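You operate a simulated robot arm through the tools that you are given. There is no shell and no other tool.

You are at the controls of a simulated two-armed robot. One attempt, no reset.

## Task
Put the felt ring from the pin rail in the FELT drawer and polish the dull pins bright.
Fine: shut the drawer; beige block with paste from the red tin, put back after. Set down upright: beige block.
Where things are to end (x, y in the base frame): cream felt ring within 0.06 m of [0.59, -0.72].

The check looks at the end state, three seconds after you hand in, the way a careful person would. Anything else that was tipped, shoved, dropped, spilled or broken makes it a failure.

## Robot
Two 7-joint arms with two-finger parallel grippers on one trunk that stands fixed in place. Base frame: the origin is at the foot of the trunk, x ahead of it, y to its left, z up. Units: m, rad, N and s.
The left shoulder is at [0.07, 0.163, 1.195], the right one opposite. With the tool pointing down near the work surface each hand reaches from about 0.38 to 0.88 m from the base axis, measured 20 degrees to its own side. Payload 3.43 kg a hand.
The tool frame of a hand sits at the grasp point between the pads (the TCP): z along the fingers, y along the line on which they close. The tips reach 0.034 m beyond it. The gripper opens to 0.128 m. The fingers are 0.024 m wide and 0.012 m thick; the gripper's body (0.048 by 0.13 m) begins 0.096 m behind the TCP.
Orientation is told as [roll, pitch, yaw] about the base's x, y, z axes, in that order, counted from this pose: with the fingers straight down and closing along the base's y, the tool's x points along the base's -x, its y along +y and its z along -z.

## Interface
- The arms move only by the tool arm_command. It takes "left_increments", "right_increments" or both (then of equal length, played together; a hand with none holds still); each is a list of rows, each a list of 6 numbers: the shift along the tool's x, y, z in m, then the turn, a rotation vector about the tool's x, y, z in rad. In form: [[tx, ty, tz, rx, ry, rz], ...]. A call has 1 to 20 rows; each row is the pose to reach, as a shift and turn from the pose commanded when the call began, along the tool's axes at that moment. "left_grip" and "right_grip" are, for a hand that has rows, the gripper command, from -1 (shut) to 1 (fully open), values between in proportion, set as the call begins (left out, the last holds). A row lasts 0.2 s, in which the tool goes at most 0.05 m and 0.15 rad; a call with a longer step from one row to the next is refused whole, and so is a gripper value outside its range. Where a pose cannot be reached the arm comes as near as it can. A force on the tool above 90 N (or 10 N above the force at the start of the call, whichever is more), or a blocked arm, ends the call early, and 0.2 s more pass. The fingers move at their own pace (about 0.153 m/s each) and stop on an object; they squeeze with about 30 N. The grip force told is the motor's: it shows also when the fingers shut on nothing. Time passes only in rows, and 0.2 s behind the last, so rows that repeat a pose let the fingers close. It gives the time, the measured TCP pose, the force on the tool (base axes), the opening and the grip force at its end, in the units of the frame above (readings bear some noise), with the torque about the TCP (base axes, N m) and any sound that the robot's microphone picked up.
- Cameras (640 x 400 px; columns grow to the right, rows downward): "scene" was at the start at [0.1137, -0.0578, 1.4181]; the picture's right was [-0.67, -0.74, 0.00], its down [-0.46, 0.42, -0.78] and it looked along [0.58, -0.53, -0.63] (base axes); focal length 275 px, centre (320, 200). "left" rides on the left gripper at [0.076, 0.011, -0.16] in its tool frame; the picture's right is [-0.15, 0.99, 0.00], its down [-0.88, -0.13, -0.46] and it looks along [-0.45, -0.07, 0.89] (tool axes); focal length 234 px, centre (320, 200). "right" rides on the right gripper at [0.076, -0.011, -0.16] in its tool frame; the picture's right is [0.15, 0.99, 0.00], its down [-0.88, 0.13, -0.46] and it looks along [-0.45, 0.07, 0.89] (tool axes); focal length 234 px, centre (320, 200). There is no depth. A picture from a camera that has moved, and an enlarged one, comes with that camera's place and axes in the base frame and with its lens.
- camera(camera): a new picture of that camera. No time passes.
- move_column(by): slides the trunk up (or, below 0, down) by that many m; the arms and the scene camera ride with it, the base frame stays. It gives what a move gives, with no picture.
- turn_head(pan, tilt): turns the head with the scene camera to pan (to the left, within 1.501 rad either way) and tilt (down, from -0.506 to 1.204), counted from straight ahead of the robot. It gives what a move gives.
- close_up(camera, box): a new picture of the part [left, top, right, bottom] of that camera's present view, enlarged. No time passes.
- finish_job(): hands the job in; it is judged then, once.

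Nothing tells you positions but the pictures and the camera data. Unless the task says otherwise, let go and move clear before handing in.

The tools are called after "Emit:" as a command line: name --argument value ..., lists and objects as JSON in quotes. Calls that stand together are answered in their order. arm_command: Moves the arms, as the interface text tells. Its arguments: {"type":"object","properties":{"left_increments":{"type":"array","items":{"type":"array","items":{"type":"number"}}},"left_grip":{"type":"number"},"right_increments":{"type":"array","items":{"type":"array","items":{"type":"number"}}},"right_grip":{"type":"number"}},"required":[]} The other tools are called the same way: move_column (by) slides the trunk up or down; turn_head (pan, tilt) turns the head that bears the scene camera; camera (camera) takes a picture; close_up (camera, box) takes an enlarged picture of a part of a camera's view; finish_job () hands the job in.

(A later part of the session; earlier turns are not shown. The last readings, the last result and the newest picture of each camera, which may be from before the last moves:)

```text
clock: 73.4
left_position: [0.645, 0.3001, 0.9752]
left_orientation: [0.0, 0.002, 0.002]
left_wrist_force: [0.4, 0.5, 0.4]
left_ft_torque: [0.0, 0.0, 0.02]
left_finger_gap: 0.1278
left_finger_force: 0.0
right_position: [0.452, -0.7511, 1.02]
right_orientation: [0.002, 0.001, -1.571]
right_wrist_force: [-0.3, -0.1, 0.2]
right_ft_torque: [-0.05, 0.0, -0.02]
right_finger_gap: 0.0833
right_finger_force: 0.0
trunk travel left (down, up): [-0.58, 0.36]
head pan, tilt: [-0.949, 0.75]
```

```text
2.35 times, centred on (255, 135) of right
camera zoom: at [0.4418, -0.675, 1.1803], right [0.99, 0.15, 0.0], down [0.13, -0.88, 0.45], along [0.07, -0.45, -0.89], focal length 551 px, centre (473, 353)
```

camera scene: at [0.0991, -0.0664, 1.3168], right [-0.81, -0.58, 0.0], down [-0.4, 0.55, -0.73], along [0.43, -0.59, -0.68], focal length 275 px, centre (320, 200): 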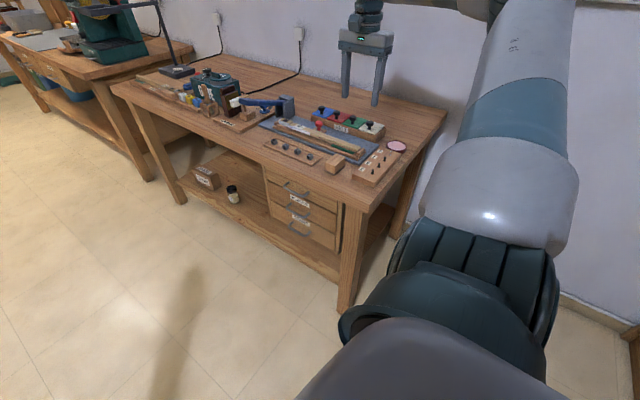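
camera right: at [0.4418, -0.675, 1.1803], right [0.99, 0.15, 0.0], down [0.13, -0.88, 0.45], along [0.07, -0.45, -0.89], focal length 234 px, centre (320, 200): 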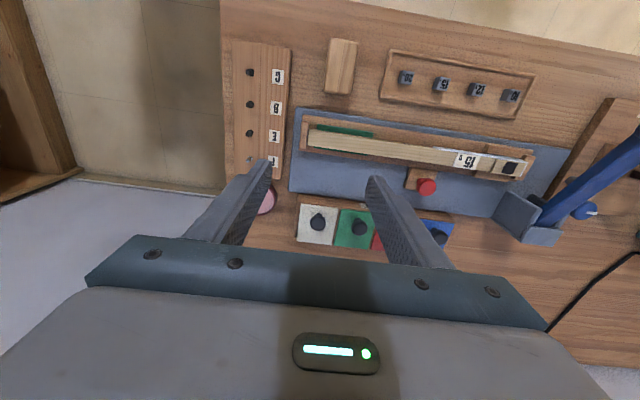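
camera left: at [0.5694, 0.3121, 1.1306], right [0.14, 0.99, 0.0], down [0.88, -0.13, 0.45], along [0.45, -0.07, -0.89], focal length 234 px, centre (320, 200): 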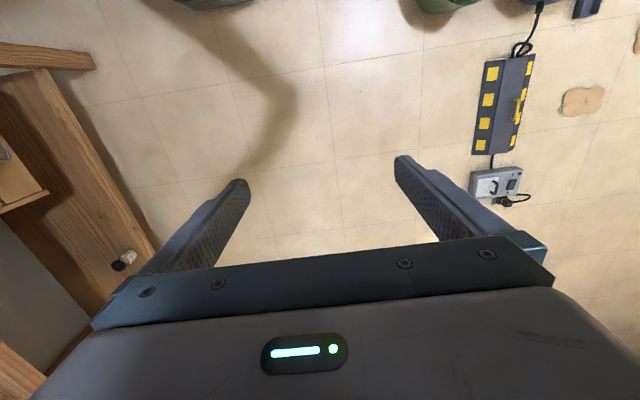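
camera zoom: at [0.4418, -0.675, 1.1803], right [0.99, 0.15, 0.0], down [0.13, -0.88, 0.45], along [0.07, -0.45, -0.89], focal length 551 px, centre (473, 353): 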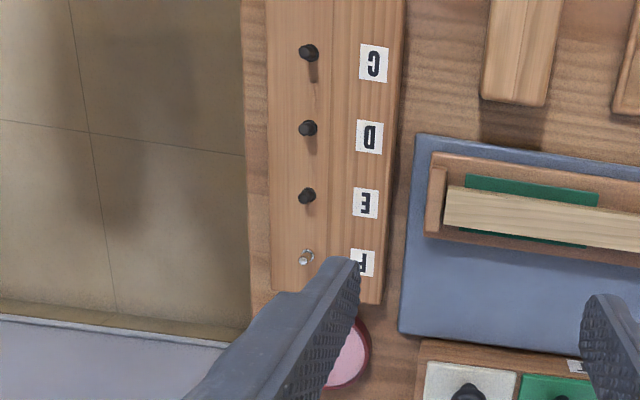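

The beige block spans x 0.437–0.499, y -0.856 to -0.930 (top z≈0.843), with its knob cap at about (0.468, -0.873, 0.867). That's far out, so I'll tilt the hand ~20° outward for reach and hover above the knob.

Emit:
arm_command --right_increments '[[-0.02, 0.004, 0.0, 0, -0.0875, 0], [-0.045, 0.008, 0.015, 0, -0.175, 0], [-0.07, 0.012, 0.035, 0, -0.2625, 0], [-0.089, 0.016, 0.06, 0, -0.35, 0], [-0.089, 0.016, 0.06, 0, -0.35, 0]]' --right_grip -0.22

Emit:
camera --camera "right"

Emit:
close_up --camera "scene" --box '[310, 60, 430, 160]'

```text
clock: 74.6
left_position: [0.6438, 0.2997, 0.9748]
left_orientation: [0.001, -0.001, 0.004]
left_wrist_force: [-0.1, 0.6, -0.1]
left_ft_torque: [0.03, 0.01, -0.01]
left_finger_gap: 0.1281
left_finger_force: 0.1
right_position: [0.4688, -0.8398, 0.9593]
right_orientation: [0.004, -0.35, -1.57]
right_wrist_force: [0.1, 0.1, 0.2]
right_ft_torque: [-0.02, 0.01, -0.01]
right_finger_gap: 0.0496
right_finger_force: 0.2
trunk travel left (down, up): [-0.58, 0.36]
head pan, tilt: [-0.949, 0.75]
```

```text
taken
camera right: at [0.4581, -0.7136, 1.0829], right [0.99, 0.14, -0.05], down [0.13, -0.67, 0.73], along [0.07, -0.73, -0.68], focal length 234 px, centre (320, 200)
```

right: 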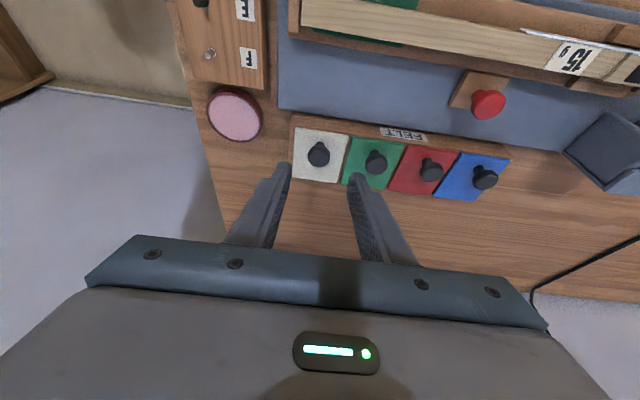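

```text
4.00 times, centred on (370, 110) of scene
camera zoom: at [0.098, -0.0669, 1.3169], right [-0.81, -0.58, 0.0], down [-0.4, 0.55, -0.73], along [0.43, -0.59, -0.68], focal length 1100 px, centre (120, 560)
```

zoom: 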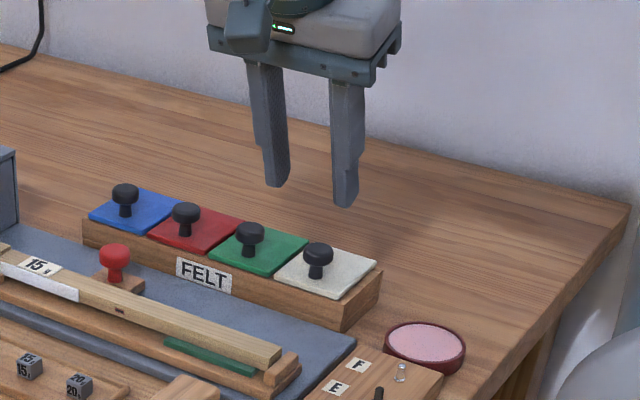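

Emit:
close_up --camera "right" --box '[190, 80, 390, 200]'

```text
3.20 times, centred on (290, 140) of right
camera zoom: at [0.4581, -0.7136, 1.0829], right [0.99, 0.14, -0.05], down [0.13, -0.67, 0.73], along [0.07, -0.73, -0.68], focal length 749 px, centre (416, 392)
```

zoom: 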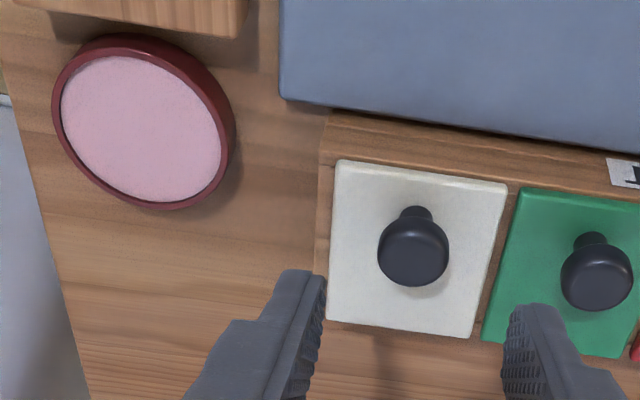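

Knob confirmed at (0.468, -0.8715, ~0.867). Descending along the finger axis so the pads straddle the cap.

Emit:
arm_command --right_increments '[[0.0007, -0.0008, 0.03, 0, 0, 0], [0.0013, -0.0008, 0.055, 0, 0, 0], [0.0019, -0.0008, 0.079, 0, 0, 0], [0.0019, -0.0008, 0.079, 0, 0, 0]]'

Emit:
close_up --camera "right" --box '[220, 80, 420, 260]'

Emit:
close_up --camera "scene" --box '[330, 80, 410, 150]'

```text
clock: 75.6
left_position: [0.6445, 0.2995, 0.9763]
left_orientation: [-0.001, -0.001, 0.003]
left_wrist_force: [0.3, -0.3, -0.2]
left_ft_torque: [-0.03, 0.0, 0.0]
left_finger_gap: 0.1281
left_finger_force: 0.0
right_position: [0.4668, -0.8633, 0.8851]
right_orientation: [0.002, -0.348, -1.57]
right_wrist_force: [0.4, 0.5, -0.3]
right_ft_torque: [0.03, -0.05, -0.03]
right_finger_gap: 0.05
right_finger_force: 0.1
trunk travel left (down, up): [-0.58, 0.36]
head pan, tilt: [-0.949, 0.75]
```

```text
2.22 times, centred on (320, 170) of right
camera zoom: at [0.4569, -0.7375, 1.0085], right [0.99, 0.14, -0.05], down [0.13, -0.67, 0.73], along [0.07, -0.73, -0.68], focal length 520 px, centre (320, 267)
```

zoom: 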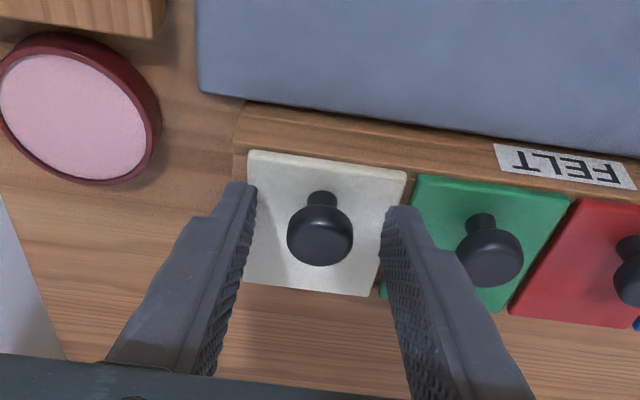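

```text
5.71 times, centred on (370, 115) of scene
camera zoom: at [0.0982, -0.0668, 1.3169], right [-0.81, -0.58, 0.0], down [-0.4, 0.55, -0.73], along [0.43, -0.59, -0.68], focal length 1571 px, centre (34, 686)
```

zoom: 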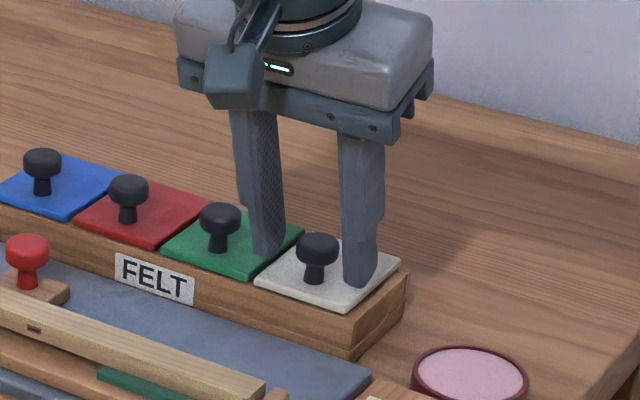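

Well aligned. Closing on the knob.

Emit:
arm_command --right_increments '[[0, 0, 0, 0, 0, 0], [0, 0, 0, 0, 0, 0], [0, 0, 0, 0, 0, 0], [0, 0, 0, 0, 0, 0]]' --right_grip -1

Emit:
close_up --camera "right" --box '[220, 80, 420, 260]'

Emit:
close_up --camera "scene" --box '[330, 80, 410, 150]'

```text
clock: 76.6
left_position: [0.6444, 0.3002, 0.9765]
left_orientation: [0.0, 0.001, 0.001]
left_wrist_force: [0.7, -0.4, -0.5]
left_ft_torque: [-0.01, -0.01, 0.0]
left_finger_gap: 0.1279
left_finger_force: 0.1
right_position: [0.468, -0.8644, 0.8848]
right_orientation: [0.0, -0.347, -1.573]
right_wrist_force: [1.7, -0.3, 0.1]
right_ft_torque: [-0.04, -0.04, 0.02]
right_finger_gap: 0.0248
right_finger_force: 44.8
trunk travel left (down, up): [-0.58, 0.36]
head pan, tilt: [-0.949, 0.75]
```

```text
2.22 times, centred on (320, 170) of right
camera zoom: at [0.4577, -0.7375, 1.0084], right [0.99, 0.14, -0.05], down [0.13, -0.67, 0.73], along [0.07, -0.73, -0.68], focal length 520 px, centre (320, 267)
```

zoom: 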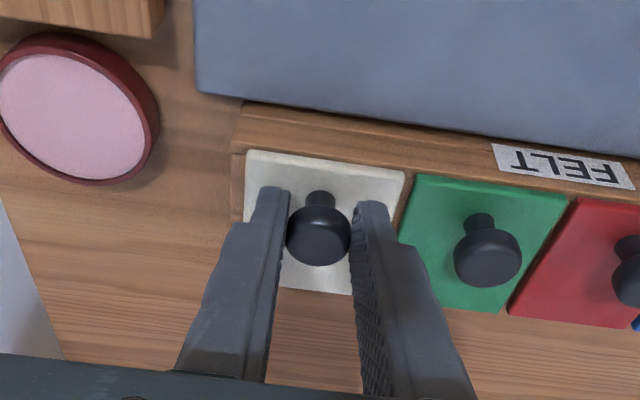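

```text
5.71 times, centred on (370, 115) of scene
camera zoom: at [0.0988, -0.067, 1.3168], right [-0.81, -0.58, 0.0], down [-0.4, 0.55, -0.73], along [0.43, -0.59, -0.68], focal length 1571 px, centre (34, 686)
```

zoom: 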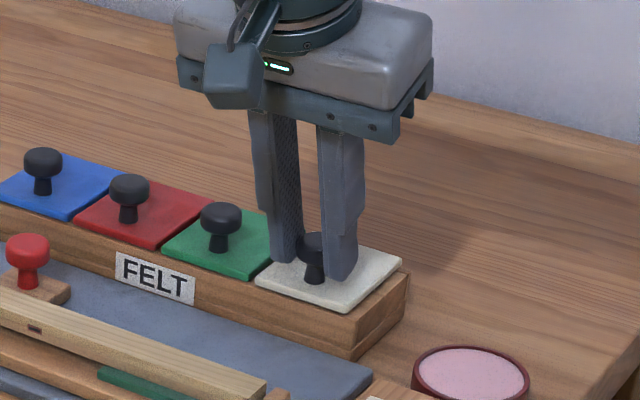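

Knob gripped (24.8 mm). Lifting the block straight up out of the tray.

Emit:
arm_command --right_increments '[[-0.0034, 0, -0.0094, 0, 0, 0], [-0.0069, 0, -0.0188, 0, 0, 0], [-0.0137, 0, -0.0376, 0, 0, 0], [-0.0206, 0, -0.0564, 0, 0, 0], [-0.0274, 0, -0.0751, 0, 0, 0], [-0.0274, 0, -0.0751, 0, 0, 0]]'

Emit:
camera --camera "right"

Emit:
close_up --camera "scene" --box '[310, 60, 430, 160]'

```text
clock: 78.0
left_position: [0.6433, 0.2997, 0.9757]
left_orientation: [0.0, 0.002, 0.002]
left_wrist_force: [0.2, -0.6, 0.4]
left_ft_torque: [0.03, -0.01, -0.01]
left_finger_gap: 0.1281
left_finger_force: 0.1
right_position: [0.4696, -0.8632, 0.9633]
right_orientation: [0.002, -0.346, -1.57]
right_wrist_force: [-0.7, -0.1, 0.3]
right_ft_torque: [0.0, 0.01, -0.03]
right_finger_gap: 0.0001
right_finger_force: 32.6
trunk travel left (down, up): [-0.58, 0.36]
head pan, tilt: [-0.949, 0.75]
```

```text
taken
camera right: at [0.4598, -0.7376, 1.0878], right [0.99, 0.14, -0.05], down [0.13, -0.67, 0.73], along [0.07, -0.73, -0.68], focal length 234 px, centre (320, 200)
```

right: 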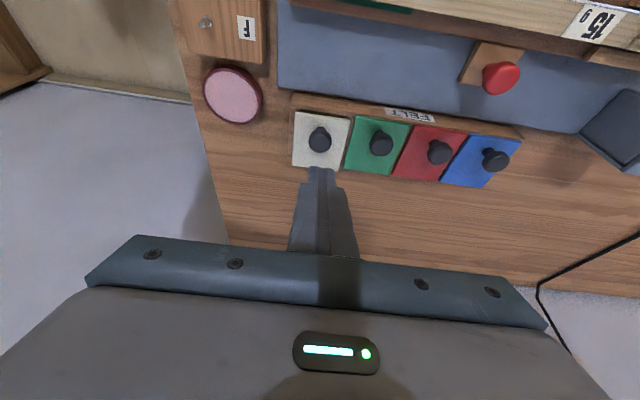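

```text
4.00 times, centred on (370, 110) of scene
camera zoom: at [0.0989, -0.0672, 1.3168], right [-0.81, -0.58, 0.0], down [-0.4, 0.55, -0.73], along [0.43, -0.59, -0.68], focal length 1100 px, centre (120, 560)
```

zoom: 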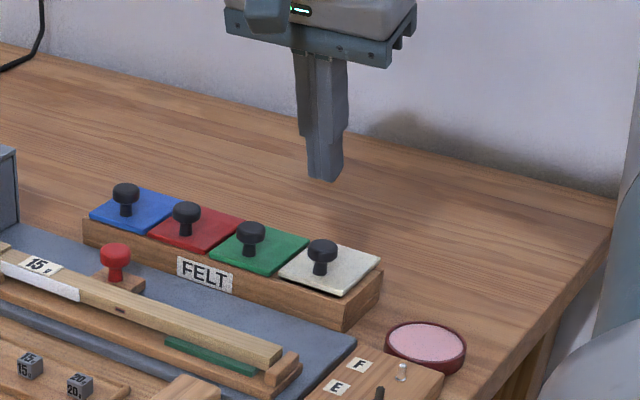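

The knob slipped out of the fingers (gap 0) and the block stayed in the tray. I'll look closely at the block's state.

Emit:
close_up --camera "right" --box '[260, 70, 420, 190]'

Emit:
close_up --camera "scene" --box '[330, 100, 410, 150]'

```text
3.33 times, centred on (340, 130) of right
camera zoom: at [0.4598, -0.7376, 1.0878], right [0.99, 0.14, -0.05], down [0.13, -0.67, 0.73], along [0.07, -0.73, -0.68], focal length 781 px, centre (253, 433)
```

zoom: 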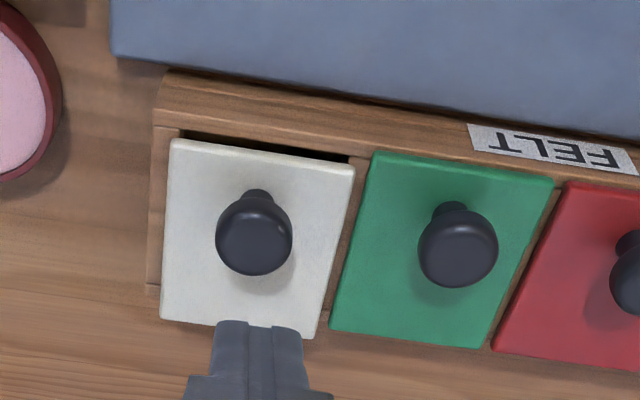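

```text
8.00 times, centred on (370, 125) of scene
camera zoom: at [0.0989, -0.0672, 1.3168], right [-0.81, -0.58, 0.0], down [-0.4, 0.55, -0.73], along [0.43, -0.59, -0.68], focal length 2200 px, centre (-80, 800)
```

zoom: 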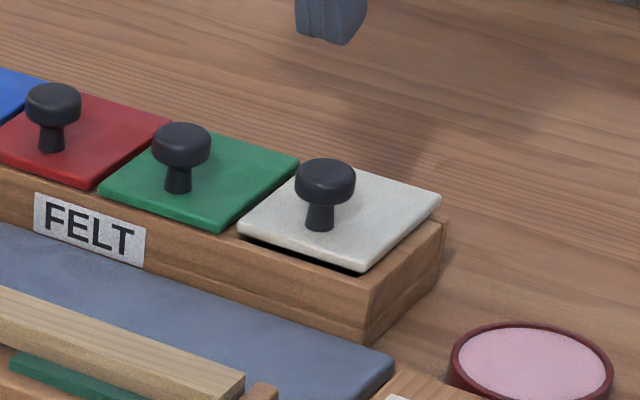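

The block slid ~8 mm back in its slot, still flat. The knob is off-centre on the block, so it pivoted about my pinch axis and slipped. I'll re-grip with the hand turned (yaw -30°, leaning 25°) so the pinch axis runs mostly along the offset, with the fingertips touching the block top to stop it pivoting. First, reorient above it.

Emit:
arm_command --right_increments '[[0, -0.0043, -0.02, -0.0499, -0.0103, -0.1211], [0, -0.0086, -0.03, -0.0999, -0.0205, -0.2421], [0.001, -0.0129, -0.03, -0.1498, -0.0308, -0.3632], [0.002, -0.0172, -0.03, -0.1997, -0.041, -0.4842], [0.003, -0.0214, -0.02, -0.2496, -0.0513, -0.6053], [0.004, -0.0257, -0.01, -0.2996, -0.0615, -0.7263], [0.005, -0.03, 0.0, -0.3495, -0.0718, -0.8474], [0.0063, -0.0343, 0.0124, -0.3994, -0.082, -0.9684], [0.0063, -0.0343, 0.0124, -0.3994, -0.082, -0.9684]]' --right_grip -0.15

Emit:
camera --camera "right"

Emit:
close_up --camera "scene" --box '[310, 60, 430, 160]'

```text
clock: 80.0
left_position: [0.6441, 0.3005, 0.9764]
left_orientation: [0.0, 0.001, 0.0]
left_wrist_force: [0.4, 0.1, -0.8]
left_ft_torque: [0.02, -0.01, -0.03]
left_finger_gap: 0.1281
left_finger_force: 0.0
right_position: [0.4341, -0.862, 0.948]
right_orientation: [-0.002, -0.439, -0.521]
right_wrist_force: [0.0, -0.3, 0.2]
right_ft_torque: [-0.01, 0.02, -0.01]
right_finger_gap: 0.0544
right_finger_force: 0.1
trunk travel left (down, up): [-0.58, 0.36]
head pan, tilt: [-0.949, 0.75]
```

```text
taken
camera right: at [0.3114, -0.8026, 1.06], right [0.38, 0.92, -0.06], down [0.59, -0.19, 0.79], along [0.71, -0.34, -0.61], focal length 234 px, centre (320, 200)
```

right: 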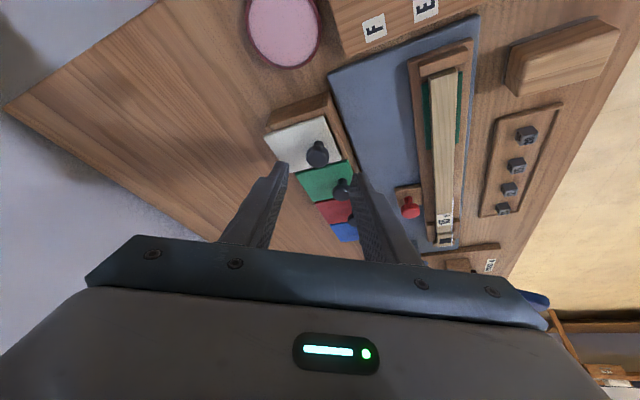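

```text
4.00 times, centred on (370, 110) of scene
camera zoom: at [0.0988, -0.0667, 1.3168], right [-0.81, -0.58, 0.0], down [-0.4, 0.55, -0.73], along [0.43, -0.59, -0.68], focal length 1100 px, centre (120, 560)
```

zoom: 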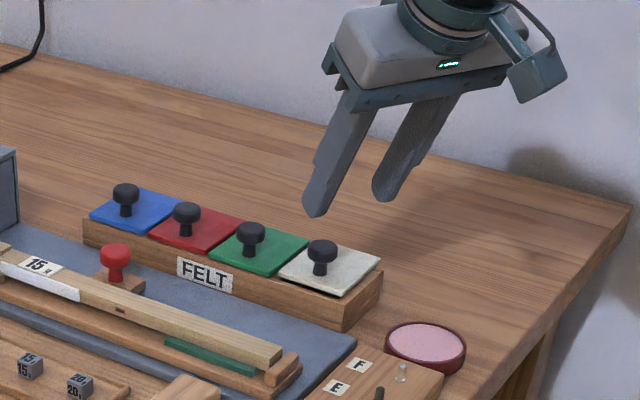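

Emit:
close_up --camera "right" --box '[230, 80, 390, 200]'

```text
3.33 times, centred on (310, 140) of right
camera zoom: at [0.3114, -0.8026, 1.06], right [0.38, 0.92, -0.06], down [0.59, -0.19, 0.79], along [0.71, -0.34, -0.61], focal length 781 px, centre (353, 400)
```

zoom: 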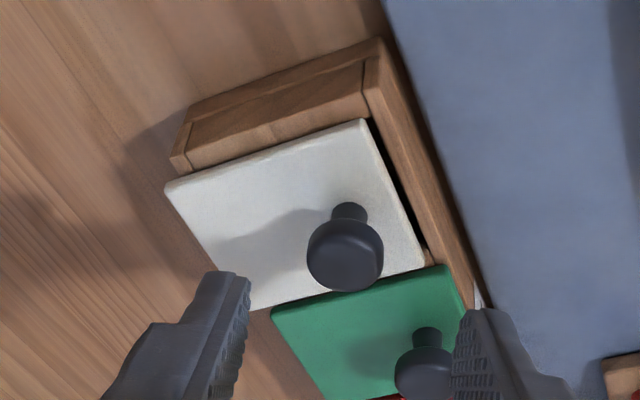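

From this new angle the block top is at z≈0.838 and the cap centre at about (0.4686, -0.884, 0.860), slightly lower than I'd assumed. I'll descend until the fingertips just touch the block's top.

Emit:
arm_command --right_increments '[[0.0002, -0.0007, 0.03, 0, 0, 0], [0.0003, -0.0014, 0.055, 0, 0, 0], [0.0005, -0.0019, 0.075, 0, 0, 0], [0.0005, -0.0019, 0.079, 0, 0, 0]]'

Emit:
close_up --camera "right" --box '[220, 80, 420, 260]'

Emit:
close_up --camera "scene" --box '[330, 80, 410, 150]'

```text
clock: 81.0
left_position: [0.6436, 0.2998, 0.9758]
left_orientation: [0.001, 0.0, 0.001]
left_wrist_force: [0.8, 0.2, 1.0]
left_ft_torque: [0.02, 0.01, -0.01]
left_finger_gap: 0.1279
left_finger_force: 0.1
right_position: [0.4626, -0.8817, 0.8774]
right_orientation: [-0.001, -0.438, -0.523]
right_wrist_force: [-0.2, -0.3, 0.1]
right_ft_torque: [0.06, -0.02, 0.03]
right_finger_gap: 0.0543
right_finger_force: 0.0
trunk travel left (down, up): [-0.58, 0.36]
head pan, tilt: [-0.949, 0.75]
```

```text
2.22 times, centred on (320, 170) of right
camera zoom: at [0.34, -0.8218, 0.9902], right [0.38, 0.92, -0.06], down [0.59, -0.19, 0.79], along [0.71, -0.34, -0.61], focal length 520 px, centre (320, 267)
```

zoom: 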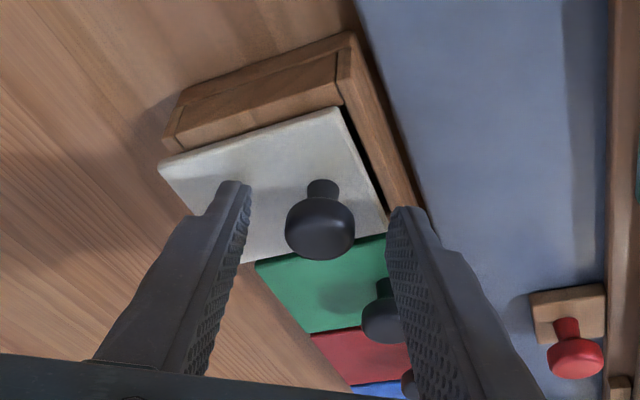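

```text
5.71 times, centred on (370, 115) of scene
camera zoom: at [0.0983, -0.0671, 1.3169], right [-0.81, -0.58, 0.0], down [-0.4, 0.55, -0.73], along [0.43, -0.59, -0.68], focal length 1571 px, centre (34, 686)
```

zoom: 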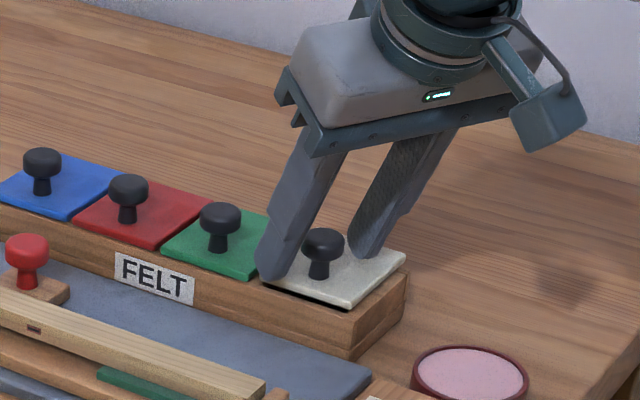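

Emit:
arm_command --right_increments '[[0, 0, 0.002, 0, 0, 0], [0, 0, 0.0035, 0, 0, 0]]'

Emit:
arm_command --right_increments '[[0, 0, 0, 0, 0, 0], [0, 0, 0, 0, 0, 0], [0, 0, 0, 0, 0, 0], [0, 0, 0, 0, 0, 0]]' --right_grip -1

Emit:
close_up --camera "right" --box '[220, 80, 420, 260]'

Emit:
close_up --camera "scene" --box '[330, 80, 410, 150]'

```text
clock: 81.6
left_position: [0.6451, 0.3011, 0.9759]
left_orientation: [0.0, -0.001, 0.002]
left_wrist_force: [-0.1, 0.2, 0.6]
left_ft_torque: [0.0, 0.0, 0.01]
left_finger_gap: 0.1279
left_finger_force: 0.1
right_position: [0.4632, -0.8807, 0.8769]
right_orientation: [-0.001, -0.442, -0.524]
right_wrist_force: [-0.9, -1.0, 7.6]
right_ft_torque: [-0.19, 0.08, -0.01]
right_finger_gap: 0.0546
right_finger_force: 0.1
trunk travel left (down, up): [-0.58, 0.36]
head pan, tilt: [-0.949, 0.75]
```

```text
clock: 82.6
left_position: [0.6441, 0.3009, 0.9761]
left_orientation: [-0.002, 0.001, 0.001]
left_wrist_force: [0.3, 0.8, 0.0]
left_ft_torque: [0.02, 0.04, -0.03]
left_finger_gap: 0.1281
left_finger_force: 0.1
right_position: [0.4623, -0.881, 0.8772]
right_orientation: [-0.001, -0.441, -0.523]
right_wrist_force: [0.5, -0.7, 11.9]
right_ft_torque: [-0.04, -0.22, -0.04]
right_finger_gap: 0.0248
right_finger_force: 45.5
trunk travel left (down, up): [-0.58, 0.36]
head pan, tilt: [-0.949, 0.75]
```

```text
2.22 times, centred on (320, 170) of right
camera zoom: at [0.3403, -0.8214, 0.9887], right [0.38, 0.92, -0.06], down [0.59, -0.19, 0.79], along [0.72, -0.34, -0.61], focal length 520 px, centre (320, 267)
```

zoom: 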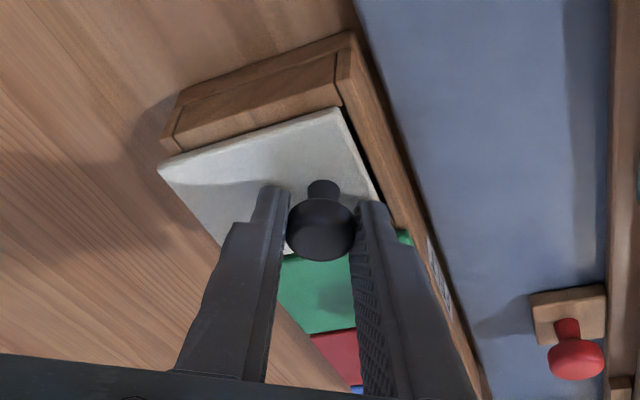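

```text
5.71 times, centred on (370, 115) of scene
camera zoom: at [0.0975, -0.0654, 1.3171], right [-0.81, -0.58, 0.0], down [-0.4, 0.55, -0.73], along [0.43, -0.6, -0.68], focal length 1571 px, centre (34, 686)
```

zoom: 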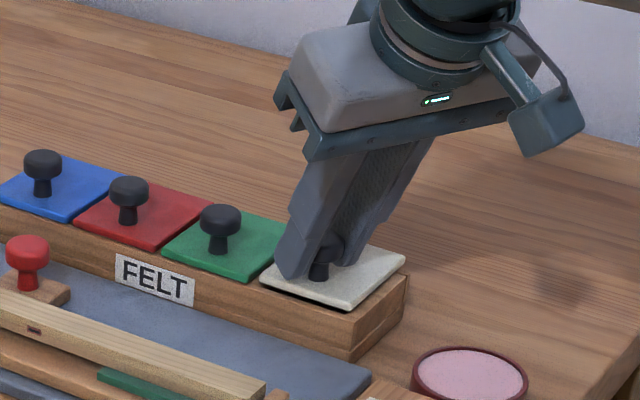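

Fingertips touch the block and the knob is gripped. Lifting slowly by 2 cm and checking that it holds.

Emit:
arm_command --right_increments '[[-0.0021, 0, -0.0045, 0, 0, 0], [-0.0043, 0, -0.0091, 0, 0, 0], [-0.0064, 0, -0.0136, 0, 0, 0], [-0.0085, 0, -0.0181, 0, 0, 0]]'

Emit:
close_up --camera "right" --box '[220, 80, 420, 260]'

Emit:
close_up --camera "scene" --box '[330, 80, 410, 150]'

```text
clock: 83.6
left_position: [0.6456, 0.2955, 0.9765]
left_orientation: [0.007, 0.004, 0.002]
left_wrist_force: [0.3, -0.1, 0.0]
left_ft_torque: [-0.01, 0.01, 0.01]
left_finger_gap: 0.1281
left_finger_force: 0.1
right_position: [0.4652, -0.8839, 0.8851]
right_orientation: [0.003, -0.426, -0.523]
right_wrist_force: [-2.5, 0.0, -41.0]
right_ft_torque: [0.14, 0.27, 0.09]
right_finger_gap: 0.0257
right_finger_force: 44.8
trunk travel left (down, up): [-0.58, 0.36]
head pan, tilt: [-0.949, 0.75]
```

```text
2.22 times, centred on (320, 170) of right
camera zoom: at [0.3427, -0.8261, 0.9989], right [0.38, 0.92, -0.06], down [0.6, -0.19, 0.78], along [0.71, -0.33, -0.62], focal length 520 px, centre (320, 267)
```

zoom: 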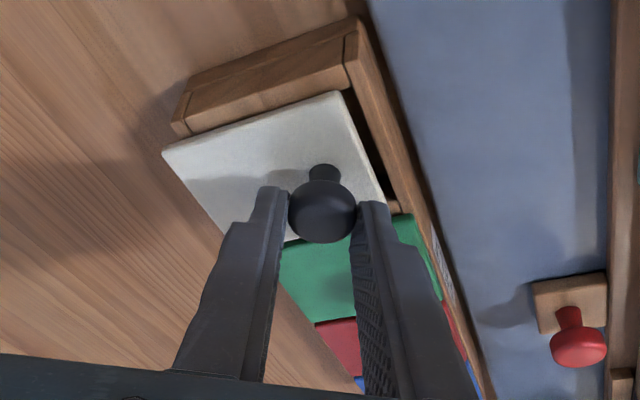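

```text
5.71 times, centred on (370, 115) of scene
camera zoom: at [0.1014, -0.0734, 1.3159], right [-0.81, -0.58, 0.0], down [-0.4, 0.56, -0.73], along [0.42, -0.59, -0.69], focal length 1571 px, centre (34, 686)
```

zoom: 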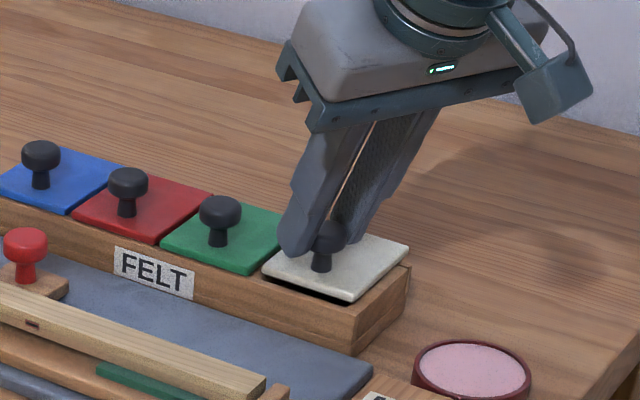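

The block resists with over 40 N, so it's jammed in its slot rather than just heavy. I'll relax the pull by going back down, and examine it before doing anything else.

Emit:
arm_command --right_increments '[[0.0021, 0, 0.0045, 0, 0, 0], [0.0043, 0, 0.0091, 0, 0, 0], [0.0064, 0, 0.0136, 0, 0, 0], [0.0064, 0, 0.0136, 0, 0, 0]]'

Emit:
close_up --camera "right" --box '[240, 80, 400, 200]'

Emit:
close_up --camera "scene" --box '[340, 100, 400, 150]'

```text
clock: 84.6
left_position: [0.6437, 0.3019, 0.9764]
left_orientation: [-0.002, 0.001, 0.002]
left_wrist_force: [0.1, -0.2, 0.4]
left_ft_torque: [-0.03, 0.04, 0.0]
left_finger_gap: 0.1279
left_finger_force: 0.0
right_position: [0.4645, -0.8812, 0.8864]
right_orientation: [-0.002, -0.448, -0.523]
right_wrist_force: [-1.5, -0.5, 13.3]
right_ft_torque: [0.07, -0.02, -0.12]
right_finger_gap: 0.025
right_finger_force: 44.8
trunk travel left (down, up): [-0.58, 0.36]
head pan, tilt: [-0.949, 0.75]
```

```text
3.33 times, centred on (320, 140) of right
camera zoom: at [0.3403, -0.8215, 0.9968], right [0.38, 0.92, -0.06], down [0.58, -0.18, 0.79], along [0.72, -0.34, -0.61], focal length 781 px, centre (320, 400)
```

zoom: 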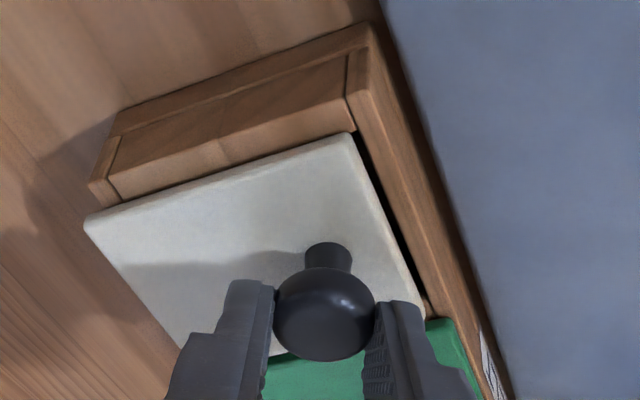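

```text
8.00 times, centred on (370, 125) of scene
camera zoom: at [0.0974, -0.0652, 1.3175], right [-0.81, -0.58, 0.0], down [-0.4, 0.55, -0.73], along [0.43, -0.6, -0.68], focal length 2200 px, centre (-80, 800)
```

zoom: 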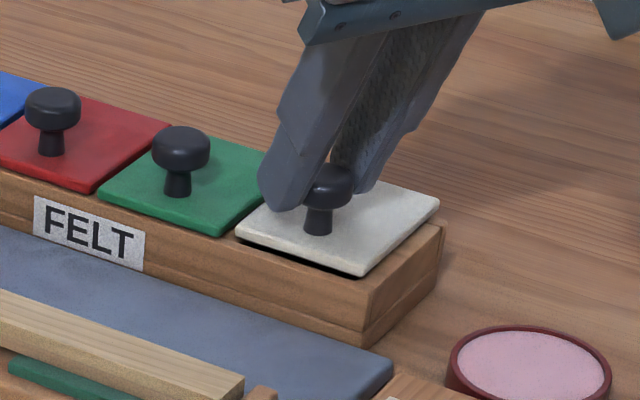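

The block itself hasn't moved up at all; something is constraining it. I'll release it, back off, and study the tray from other angles before trying again.

Emit:
arm_command --right_increments '[[0, 0, 0, 0, 0, 0], [0, 0, 0, 0, 0, 0]]' --right_grip -0.1

Emit:
arm_command --right_increments '[[0, 0, -0.03, 0, 0, 0], [0, 0, -0.06, 0, 0, 0], [0, 0, -0.1, 0, 0, 0], [0, 0, -0.13, 0, 0, 0]]'

Emit:
close_up --camera "right" --box '[250, 60, 410, 180]'

Emit:
close_up --camera "scene" --box '[320, 95, 410, 155]'

```text
clock: 85.2
left_position: [0.6436, 0.2996, 0.9753]
left_orientation: [0.0, -0.001, 0.002]
left_wrist_force: [0.7, 0.1, 0.4]
left_ft_torque: [0.0, -0.01, -0.03]
left_finger_gap: 0.1277
left_finger_force: 0.0
right_position: [0.4647, -0.8812, 0.8793]
right_orientation: [-0.002, -0.438, -0.523]
right_wrist_force: [0.8, -0.5, 0.0]
right_ft_torque: [-0.02, 0.0, -0.01]
right_finger_gap: 0.0579
right_finger_force: 0.0
trunk travel left (down, up): [-0.58, 0.36]
head pan, tilt: [-0.949, 0.75]
```

```text
clock: 86.2
left_position: [0.6428, 0.2999, 0.9761]
left_orientation: [0.0, 0.0, 0.002]
left_wrist_force: [-0.5, 0.1, 0.2]
left_ft_torque: [-0.02, 0.03, 0.0]
left_finger_gap: 0.1279
left_finger_force: 0.1
right_position: [0.4148, -0.853, 0.996]
right_orientation: [-0.001, -0.438, -0.523]
right_wrist_force: [-0.2, 0.0, 0.3]
right_ft_torque: [0.0, -0.02, 0.02]
right_finger_gap: 0.0576
right_finger_force: 0.0
trunk travel left (down, up): [-0.58, 0.36]
head pan, tilt: [-0.949, 0.75]
```

```text
3.33 times, centred on (330, 120) of right
camera zoom: at [0.2921, -0.7937, 1.1087], right [0.38, 0.92, -0.06], down [0.59, -0.19, 0.79], along [0.71, -0.34, -0.61], focal length 781 px, centre (287, 467)
```

zoom: 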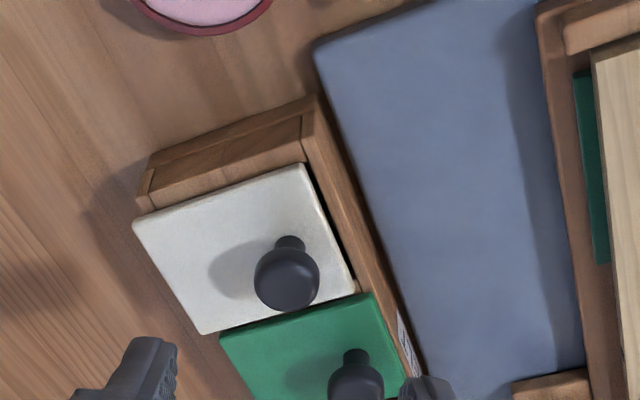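

```text
6.67 times, centred on (365, 125) of scene
camera zoom: at [0.098, -0.0664, 1.3169], right [-0.81, -0.58, 0.0], down [-0.4, 0.55, -0.73], along [0.43, -0.59, -0.68], focal length 1833 px, centre (20, 700)
```

zoom: 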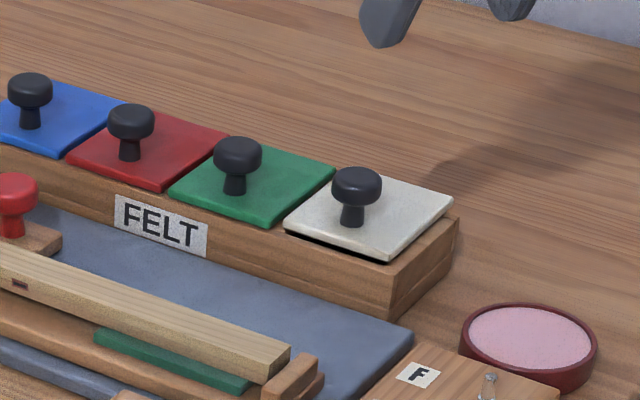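

I can see each block's plate sits on top of the tray walls with its body in a compartment. I'll re-grip the knob and test sideways freedom by gently sliding it back +y to its original spot.

Emit:
arm_command --right_increments '[[0, 0, 0.03, 0, 0, 0], [0, 0, 0.07, 0, 0, 0], [0, 0, 0.105, 0, 0, 0], [0, 0, 0.13, 0, 0, 0], [0, 0, 0.13, 0, 0, 0]]'

Emit:
arm_command --right_increments '[[0, 0, 0, 0, 0, 0], [0, 0, 0, 0, 0, 0], [0, 0, 0, 0, 0, 0]]' --right_grip -1

Emit:
arm_command --right_increments '[[0.0014, 0.0026, -0.0006, 0, 0, 0], [0.0027, 0.0052, -0.0013, 0, 0, 0], [0.0027, 0.0052, -0.0013, 0, 0, 0]]'

Emit:
close_up --camera "right" --box '[240, 80, 400, 200]'

```text
clock: 87.4
left_position: [0.6434, 0.3, 0.9754]
left_orientation: [0.0, 0.001, 0.002]
left_wrist_force: [0.0, 0.3, 0.0]
left_ft_torque: [0.0, 0.01, 0.03]
left_finger_gap: 0.128
left_finger_force: 0.0
right_position: [0.4637, -0.8817, 0.8804]
right_orientation: [-0.001, -0.442, -0.525]
right_wrist_force: [0.6, 0.7, 0.0]
right_ft_torque: [-0.06, 0.05, 0.0]
right_finger_gap: 0.0574
right_finger_force: 0.1
trunk travel left (down, up): [-0.58, 0.36]
head pan, tilt: [-0.949, 0.75]
```

```text
clock: 88.2
left_position: [0.6442, 0.3001, 0.9768]
left_orientation: [0.0, -0.001, 0.0]
left_wrist_force: [0.6, -0.6, 0.2]
left_ft_torque: [-0.02, -0.01, 0.01]
left_finger_gap: 0.1282
left_finger_force: 0.1
right_position: [0.4642, -0.8822, 0.8791]
right_orientation: [-0.001, -0.441, -0.525]
right_wrist_force: [1.3, 0.9, -0.3]
right_ft_torque: [-0.03, -0.1, 0.03]
right_finger_gap: 0.0245
right_finger_force: 44.9
trunk travel left (down, up): [-0.58, 0.36]
head pan, tilt: [-0.949, 0.75]
```

```text
clock: 89.0
left_position: [0.645, 0.2996, 0.9762]
left_orientation: [-0.001, 0.003, 0.002]
left_wrist_force: [0.3, -0.7, 0.7]
left_ft_torque: [0.01, 0.01, 0.01]
left_finger_gap: 0.128
left_finger_force: 0.1
right_position: [0.4638, -0.8751, 0.8786]
right_orientation: [-0.002, -0.438, -0.522]
right_wrist_force: [1.8, -0.2, -0.4]
right_ft_torque: [-0.2, -0.31, 0.07]
right_finger_gap: 0.0249
right_finger_force: 45.1
trunk travel left (down, up): [-0.58, 0.36]
head pan, tilt: [-0.949, 0.75]
```

```text
3.33 times, centred on (320, 140) of right
camera zoom: at [0.3409, -0.8162, 0.9916], right [0.38, 0.92, -0.06], down [0.59, -0.19, 0.79], along [0.71, -0.34, -0.61], focal length 781 px, centre (320, 400)
```

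zoom: 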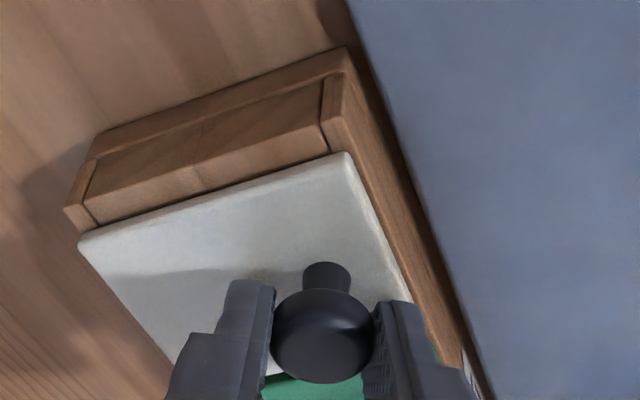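

It slides freely (under 1 N) and is back near its original spot. Now a gentle lift test of 8 mm from here.

Emit:
arm_command --right_increments '[[-0.0011, 0, -0.0023, 0, 0, 0], [-0.0021, 0, -0.0045, 0, 0, 0], [-0.0034, 0, -0.0072, 0, 0, 0]]'

Emit:
close_up --camera "right" --box '[240, 80, 400, 200]'

Emit:
close_up --camera "scene" --box '[340, 100, 400, 150]'

```text
clock: 89.8
left_position: [0.6458, 0.2971, 0.976]
left_orientation: [0.004, 0.004, 0.002]
left_wrist_force: [-0.1, -0.8, -0.4]
left_ft_torque: [0.02, -0.03, -0.01]
left_finger_gap: 0.128
left_finger_force: 0.1
right_position: [0.4635, -0.8774, 0.8801]
right_orientation: [0.003, -0.427, -0.521]
right_wrist_force: [0.2, 0.6, -29.7]
right_ft_torque: [-0.11, -0.16, 0.07]
right_finger_gap: 0.0249
right_finger_force: 45.2
trunk travel left (down, up): [-0.58, 0.36]
head pan, tilt: [-0.949, 0.75]
```

```text
3.33 times, centred on (320, 140) of right
camera zoom: at [0.342, -0.819, 0.9933], right [0.38, 0.92, -0.06], down [0.6, -0.19, 0.78], along [0.71, -0.33, -0.62], focal length 781 px, centre (320, 400)
```

zoom: 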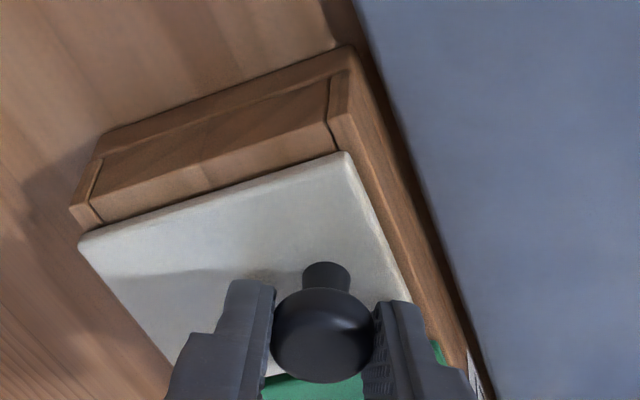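

```text
8.00 times, centred on (370, 125) of scene
camera zoom: at [0.101, -0.0717, 1.316], right [-0.81, -0.58, 0.0], down [-0.4, 0.56, -0.73], along [0.42, -0.59, -0.69], focal length 2200 px, centre (-80, 800)
```

zoom: 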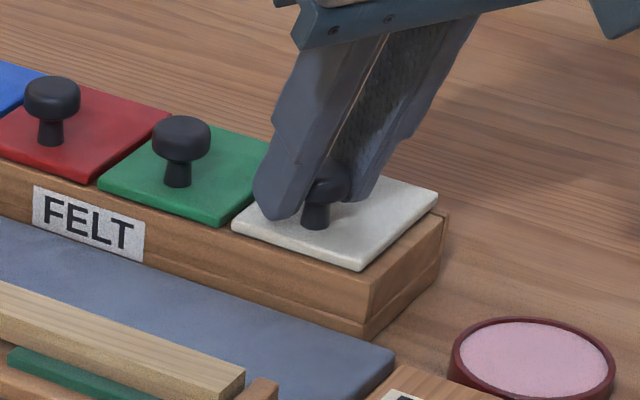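

The lift is rigidly blocked while sideways sliding is free, so these coloured squares behave like sliding lids of the FELT box, not loose blocks. The "beige block" is probably the light wooden block with the grey pad near (0.45, -0.62). I'll relax, slide this lid fully back to its closed position, and let go.

Emit:
arm_command --right_increments '[[0.0011, 0, 0.0023, 0, 0, 0], [0.0034, 0, 0.0072, 0, 0, 0]]'

Emit:
arm_command --right_increments '[[0.0009, 0.0017, -0.0004, 0, 0, 0], [0.0018, 0.0035, -0.0008, 0, 0, 0], [0.0018, 0.0035, -0.0008, 0, 0, 0]]'

Emit:
close_up --camera "scene" --box '[320, 95, 410, 155]'

Emit:
close_up --camera "right" --box '[240, 80, 400, 200]'

```text
clock: 90.4
left_position: [0.6454, 0.2982, 0.9761]
left_orientation: [0.0, 0.002, 0.002]
left_wrist_force: [-1.0, -0.6, 0.1]
left_ft_torque: [0.02, 0.0, 0.01]
left_finger_gap: 0.1279
left_finger_force: 0.1
right_position: [0.4641, -0.8771, 0.8798]
right_orientation: [0.001, -0.44, -0.524]
right_wrist_force: [-2.0, 1.0, -12.3]
right_ft_torque: [0.51, 0.8, -0.01]
right_finger_gap: 0.0249
right_finger_force: 45.3
trunk travel left (down, up): [-0.58, 0.36]
head pan, tilt: [-0.949, 0.75]
```

```text
clock: 91.2
left_position: [0.6442, 0.298, 0.9748]
left_orientation: [0.002, 0.003, 0.002]
left_wrist_force: [-1.0, -0.8, -0.8]
left_ft_torque: [0.01, 0.0, 0.0]
left_finger_gap: 0.1279
left_finger_force: 0.2
right_position: [0.4628, -0.8751, 0.8797]
right_orientation: [-0.001, -0.442, -0.526]
right_wrist_force: [1.3, -12.4, -3.8]
right_ft_torque: [-0.3, -0.02, -0.04]
right_finger_gap: 0.0246
right_finger_force: 44.8
trunk travel left (down, up): [-0.58, 0.36]
head pan, tilt: [-0.949, 0.75]
```

```text
6.67 times, centred on (365, 125) of scene
camera zoom: at [0.0991, -0.0697, 1.3167], right [-0.81, -0.58, 0.0], down [-0.4, 0.56, -0.73], along [0.43, -0.59, -0.68], focal length 1833 px, centre (20, 700)
```

zoom: 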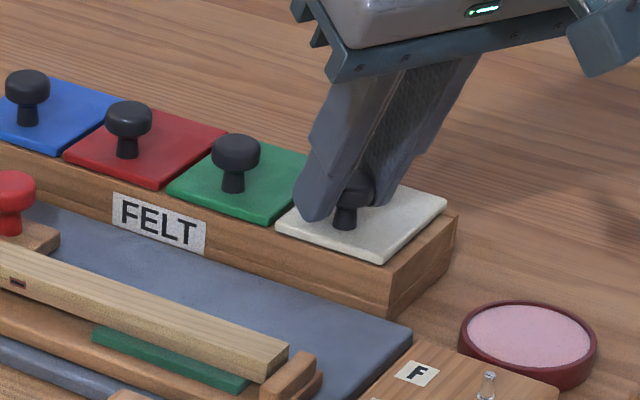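

```text
3.33 times, centred on (320, 140) of right
camera zoom: at [0.3407, -0.815, 0.9917], right [0.38, 0.92, -0.06], down [0.59, -0.19, 0.79], along [0.71, -0.34, -0.61], focal length 781 px, centre (320, 400)
```

zoom: 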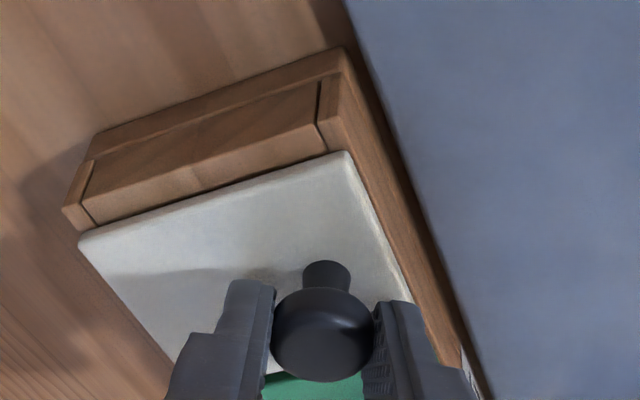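

The lid is against its front stop (12 N), so it's fully closed again. I'll release and back away, then study the wooden block.

Emit:
arm_command --right_increments '[[-0.0009, -0.0017, 0.0004, 0, 0, 0], [-0.0014, -0.0028, 0.0006, 0, 0, 0]]'

Emit:
arm_command --right_increments '[[0, 0, 0, 0, 0, 0], [0, 0, 0, 0, 0, 0]]' --right_grip -0.1

Emit:
arm_command --right_increments '[[0, 0, -0.03, 0, 0, 0], [0, 0, -0.06, 0, 0, 0], [0, 0, -0.1, 0, 0, 0], [0, 0, -0.14, 0, 0, 0]]'

Emit:
close_up --camera "scene" --box '[300, 90, 420, 190]'

Emit:
close_up --camera "scene" --box '[310, 140, 370, 185]'

Emit:
close_up --camera "scene" --box '[200, 60, 320, 160]'

```text
clock: 91.8
left_position: [0.6433, 0.2994, 0.9765]
left_orientation: [0.0, 0.0, 0.002]
left_wrist_force: [0.1, -0.3, -0.1]
left_ft_torque: [0.01, 0.02, 0.0]
left_finger_gap: 0.1276
left_finger_force: 0.0
right_position: [0.4636, -0.8741, 0.8798]
right_orientation: [0.002, -0.44, -0.523]
right_wrist_force: [-3.2, -4.8, -0.1]
right_ft_torque: [-0.38, -0.52, -0.05]
right_finger_gap: 0.0247
right_finger_force: 45.1
trunk travel left (down, up): [-0.58, 0.36]
head pan, tilt: [-0.949, 0.75]
```

```text
clock: 92.4
left_position: [0.6434, 0.2994, 0.9756]
left_orientation: [-0.001, 0.0, 0.002]
left_wrist_force: [0.1, 0.7, 0.6]
left_ft_torque: [0.0, -0.01, -0.02]
left_finger_gap: 0.1276
left_finger_force: 0.0
right_position: [0.4649, -0.874, 0.8795]
right_orientation: [0.0, -0.437, -0.524]
right_wrist_force: [0.6, -0.4, 0.1]
right_ft_torque: [-0.01, 0.02, 0.03]
right_finger_gap: 0.0576
right_finger_force: 0.1
trunk travel left (down, up): [-0.58, 0.36]
head pan, tilt: [-0.949, 0.75]
```

```text
clock: 93.4
left_position: [0.6425, 0.3004, 0.9763]
left_orientation: [0.0, 0.0, 0.002]
left_wrist_force: [0.8, -0.2, 0.6]
left_ft_torque: [-0.02, 0.01, 0.03]
left_finger_gap: 0.1279
left_finger_force: 0.1
right_position: [0.4128, -0.844, 1.0082]
right_orientation: [-0.003, -0.438, -0.52]
right_wrist_force: [-0.2, -0.6, 0.1]
right_ft_torque: [-0.02, 0.0, 0.03]
right_finger_gap: 0.0577
right_finger_force: 0.1
trunk travel left (down, up): [-0.58, 0.36]
head pan, tilt: [-0.949, 0.75]
```

```text
4.00 times, centred on (360, 140) of scene
camera zoom: at [0.0977, -0.0661, 1.3169], right [-0.81, -0.58, 0.0], down [-0.4, 0.55, -0.73], along [0.43, -0.59, -0.68], focal length 1100 px, centre (160, 440)
```

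zoom: 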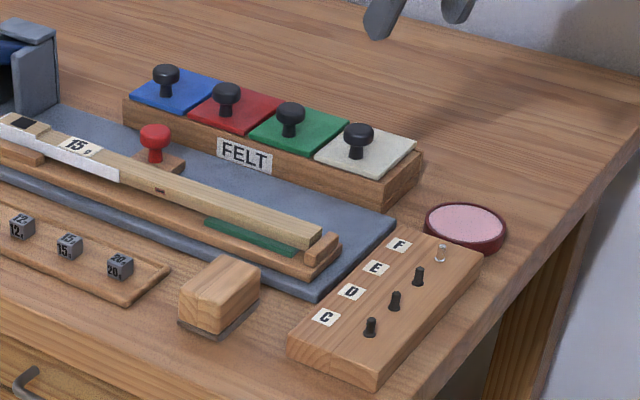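

```text
8.89 times, centred on (340, 162) of scene
camera zoom: at [0.0977, -0.0661, 1.3169], right [-0.81, -0.58, 0.0], down [-0.4, 0.55, -0.73], along [0.43, -0.59, -0.68], focal length 2444 px, centre (142, 533)
```

zoom: 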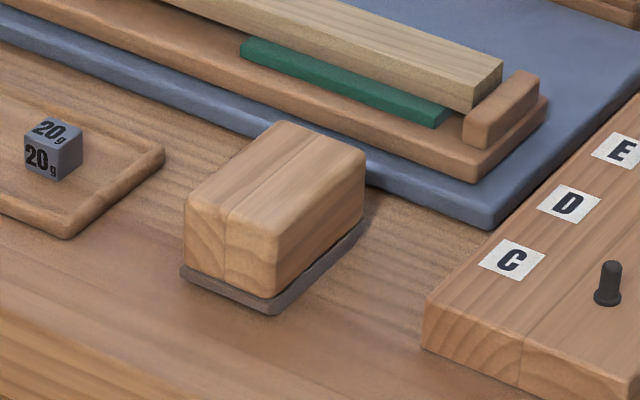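

```text
4.00 times, centred on (260, 110) of scene
camera zoom: at [0.0977, -0.0661, 1.3169], right [-0.81, -0.58, 0.0], down [-0.4, 0.55, -0.73], along [0.43, -0.59, -0.68], focal length 1100 px, centre (560, 560)
```

zoom: 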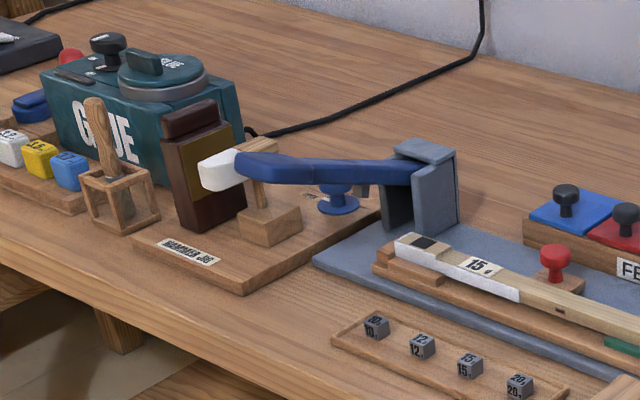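

The lid is back exactly like the others. The loose candidate is the light-wood block with a grey pad sole, standing on the bench between the rail and the weights tray: that must be the "beige block". I'll go vertical above it for a measuring view.

Emit:
arm_command --right_increments '[[0.0, 0.0, -0.03, 0, 0.1, 0.05], [0.015, 0.035, -0.03, 0, 0.2, 0.1], [0.03, 0.07, -0.03, 0, 0.3, 0.15], [0.045, 0.105, -0.03, 0, 0.4, 0.2], [0.06, 0.14, -0.03, 0, 0.44, 0.24], [0.07, 0.18, -0.03, 0, 0.44, 0.24]]'

Emit:
camera --camera "right"

```text
clock: 94.8
left_position: [0.6448, 0.3008, 0.9754]
left_orientation: [-0.001, 0.001, -0.001]
left_wrist_force: [0.0, 0.1, 0.3]
left_ft_torque: [-0.03, 0.02, 0.01]
left_finger_gap: 0.1282
left_finger_force: 0.2
right_position: [0.4354, -0.6509, 1.0046]
right_orientation: [0.048, 0.01, -0.756]
right_wrist_force: [-0.2, 0.2, -0.3]
right_ft_torque: [-0.02, -0.02, 0.0]
right_finger_gap: 0.0574
right_finger_force: 0.0
trunk travel left (down, up): [-0.58, 0.36]
head pan, tilt: [-0.949, 0.75]
```

```text
taken
camera right: at [0.3691, -0.6123, 1.164], right [0.57, 0.82, 0.05], down [0.72, -0.53, 0.45], along [0.4, -0.22, -0.89], focal length 234 px, centre (320, 200)
```

right: 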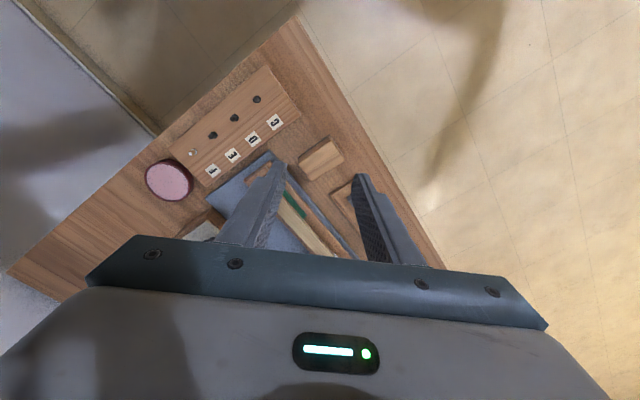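

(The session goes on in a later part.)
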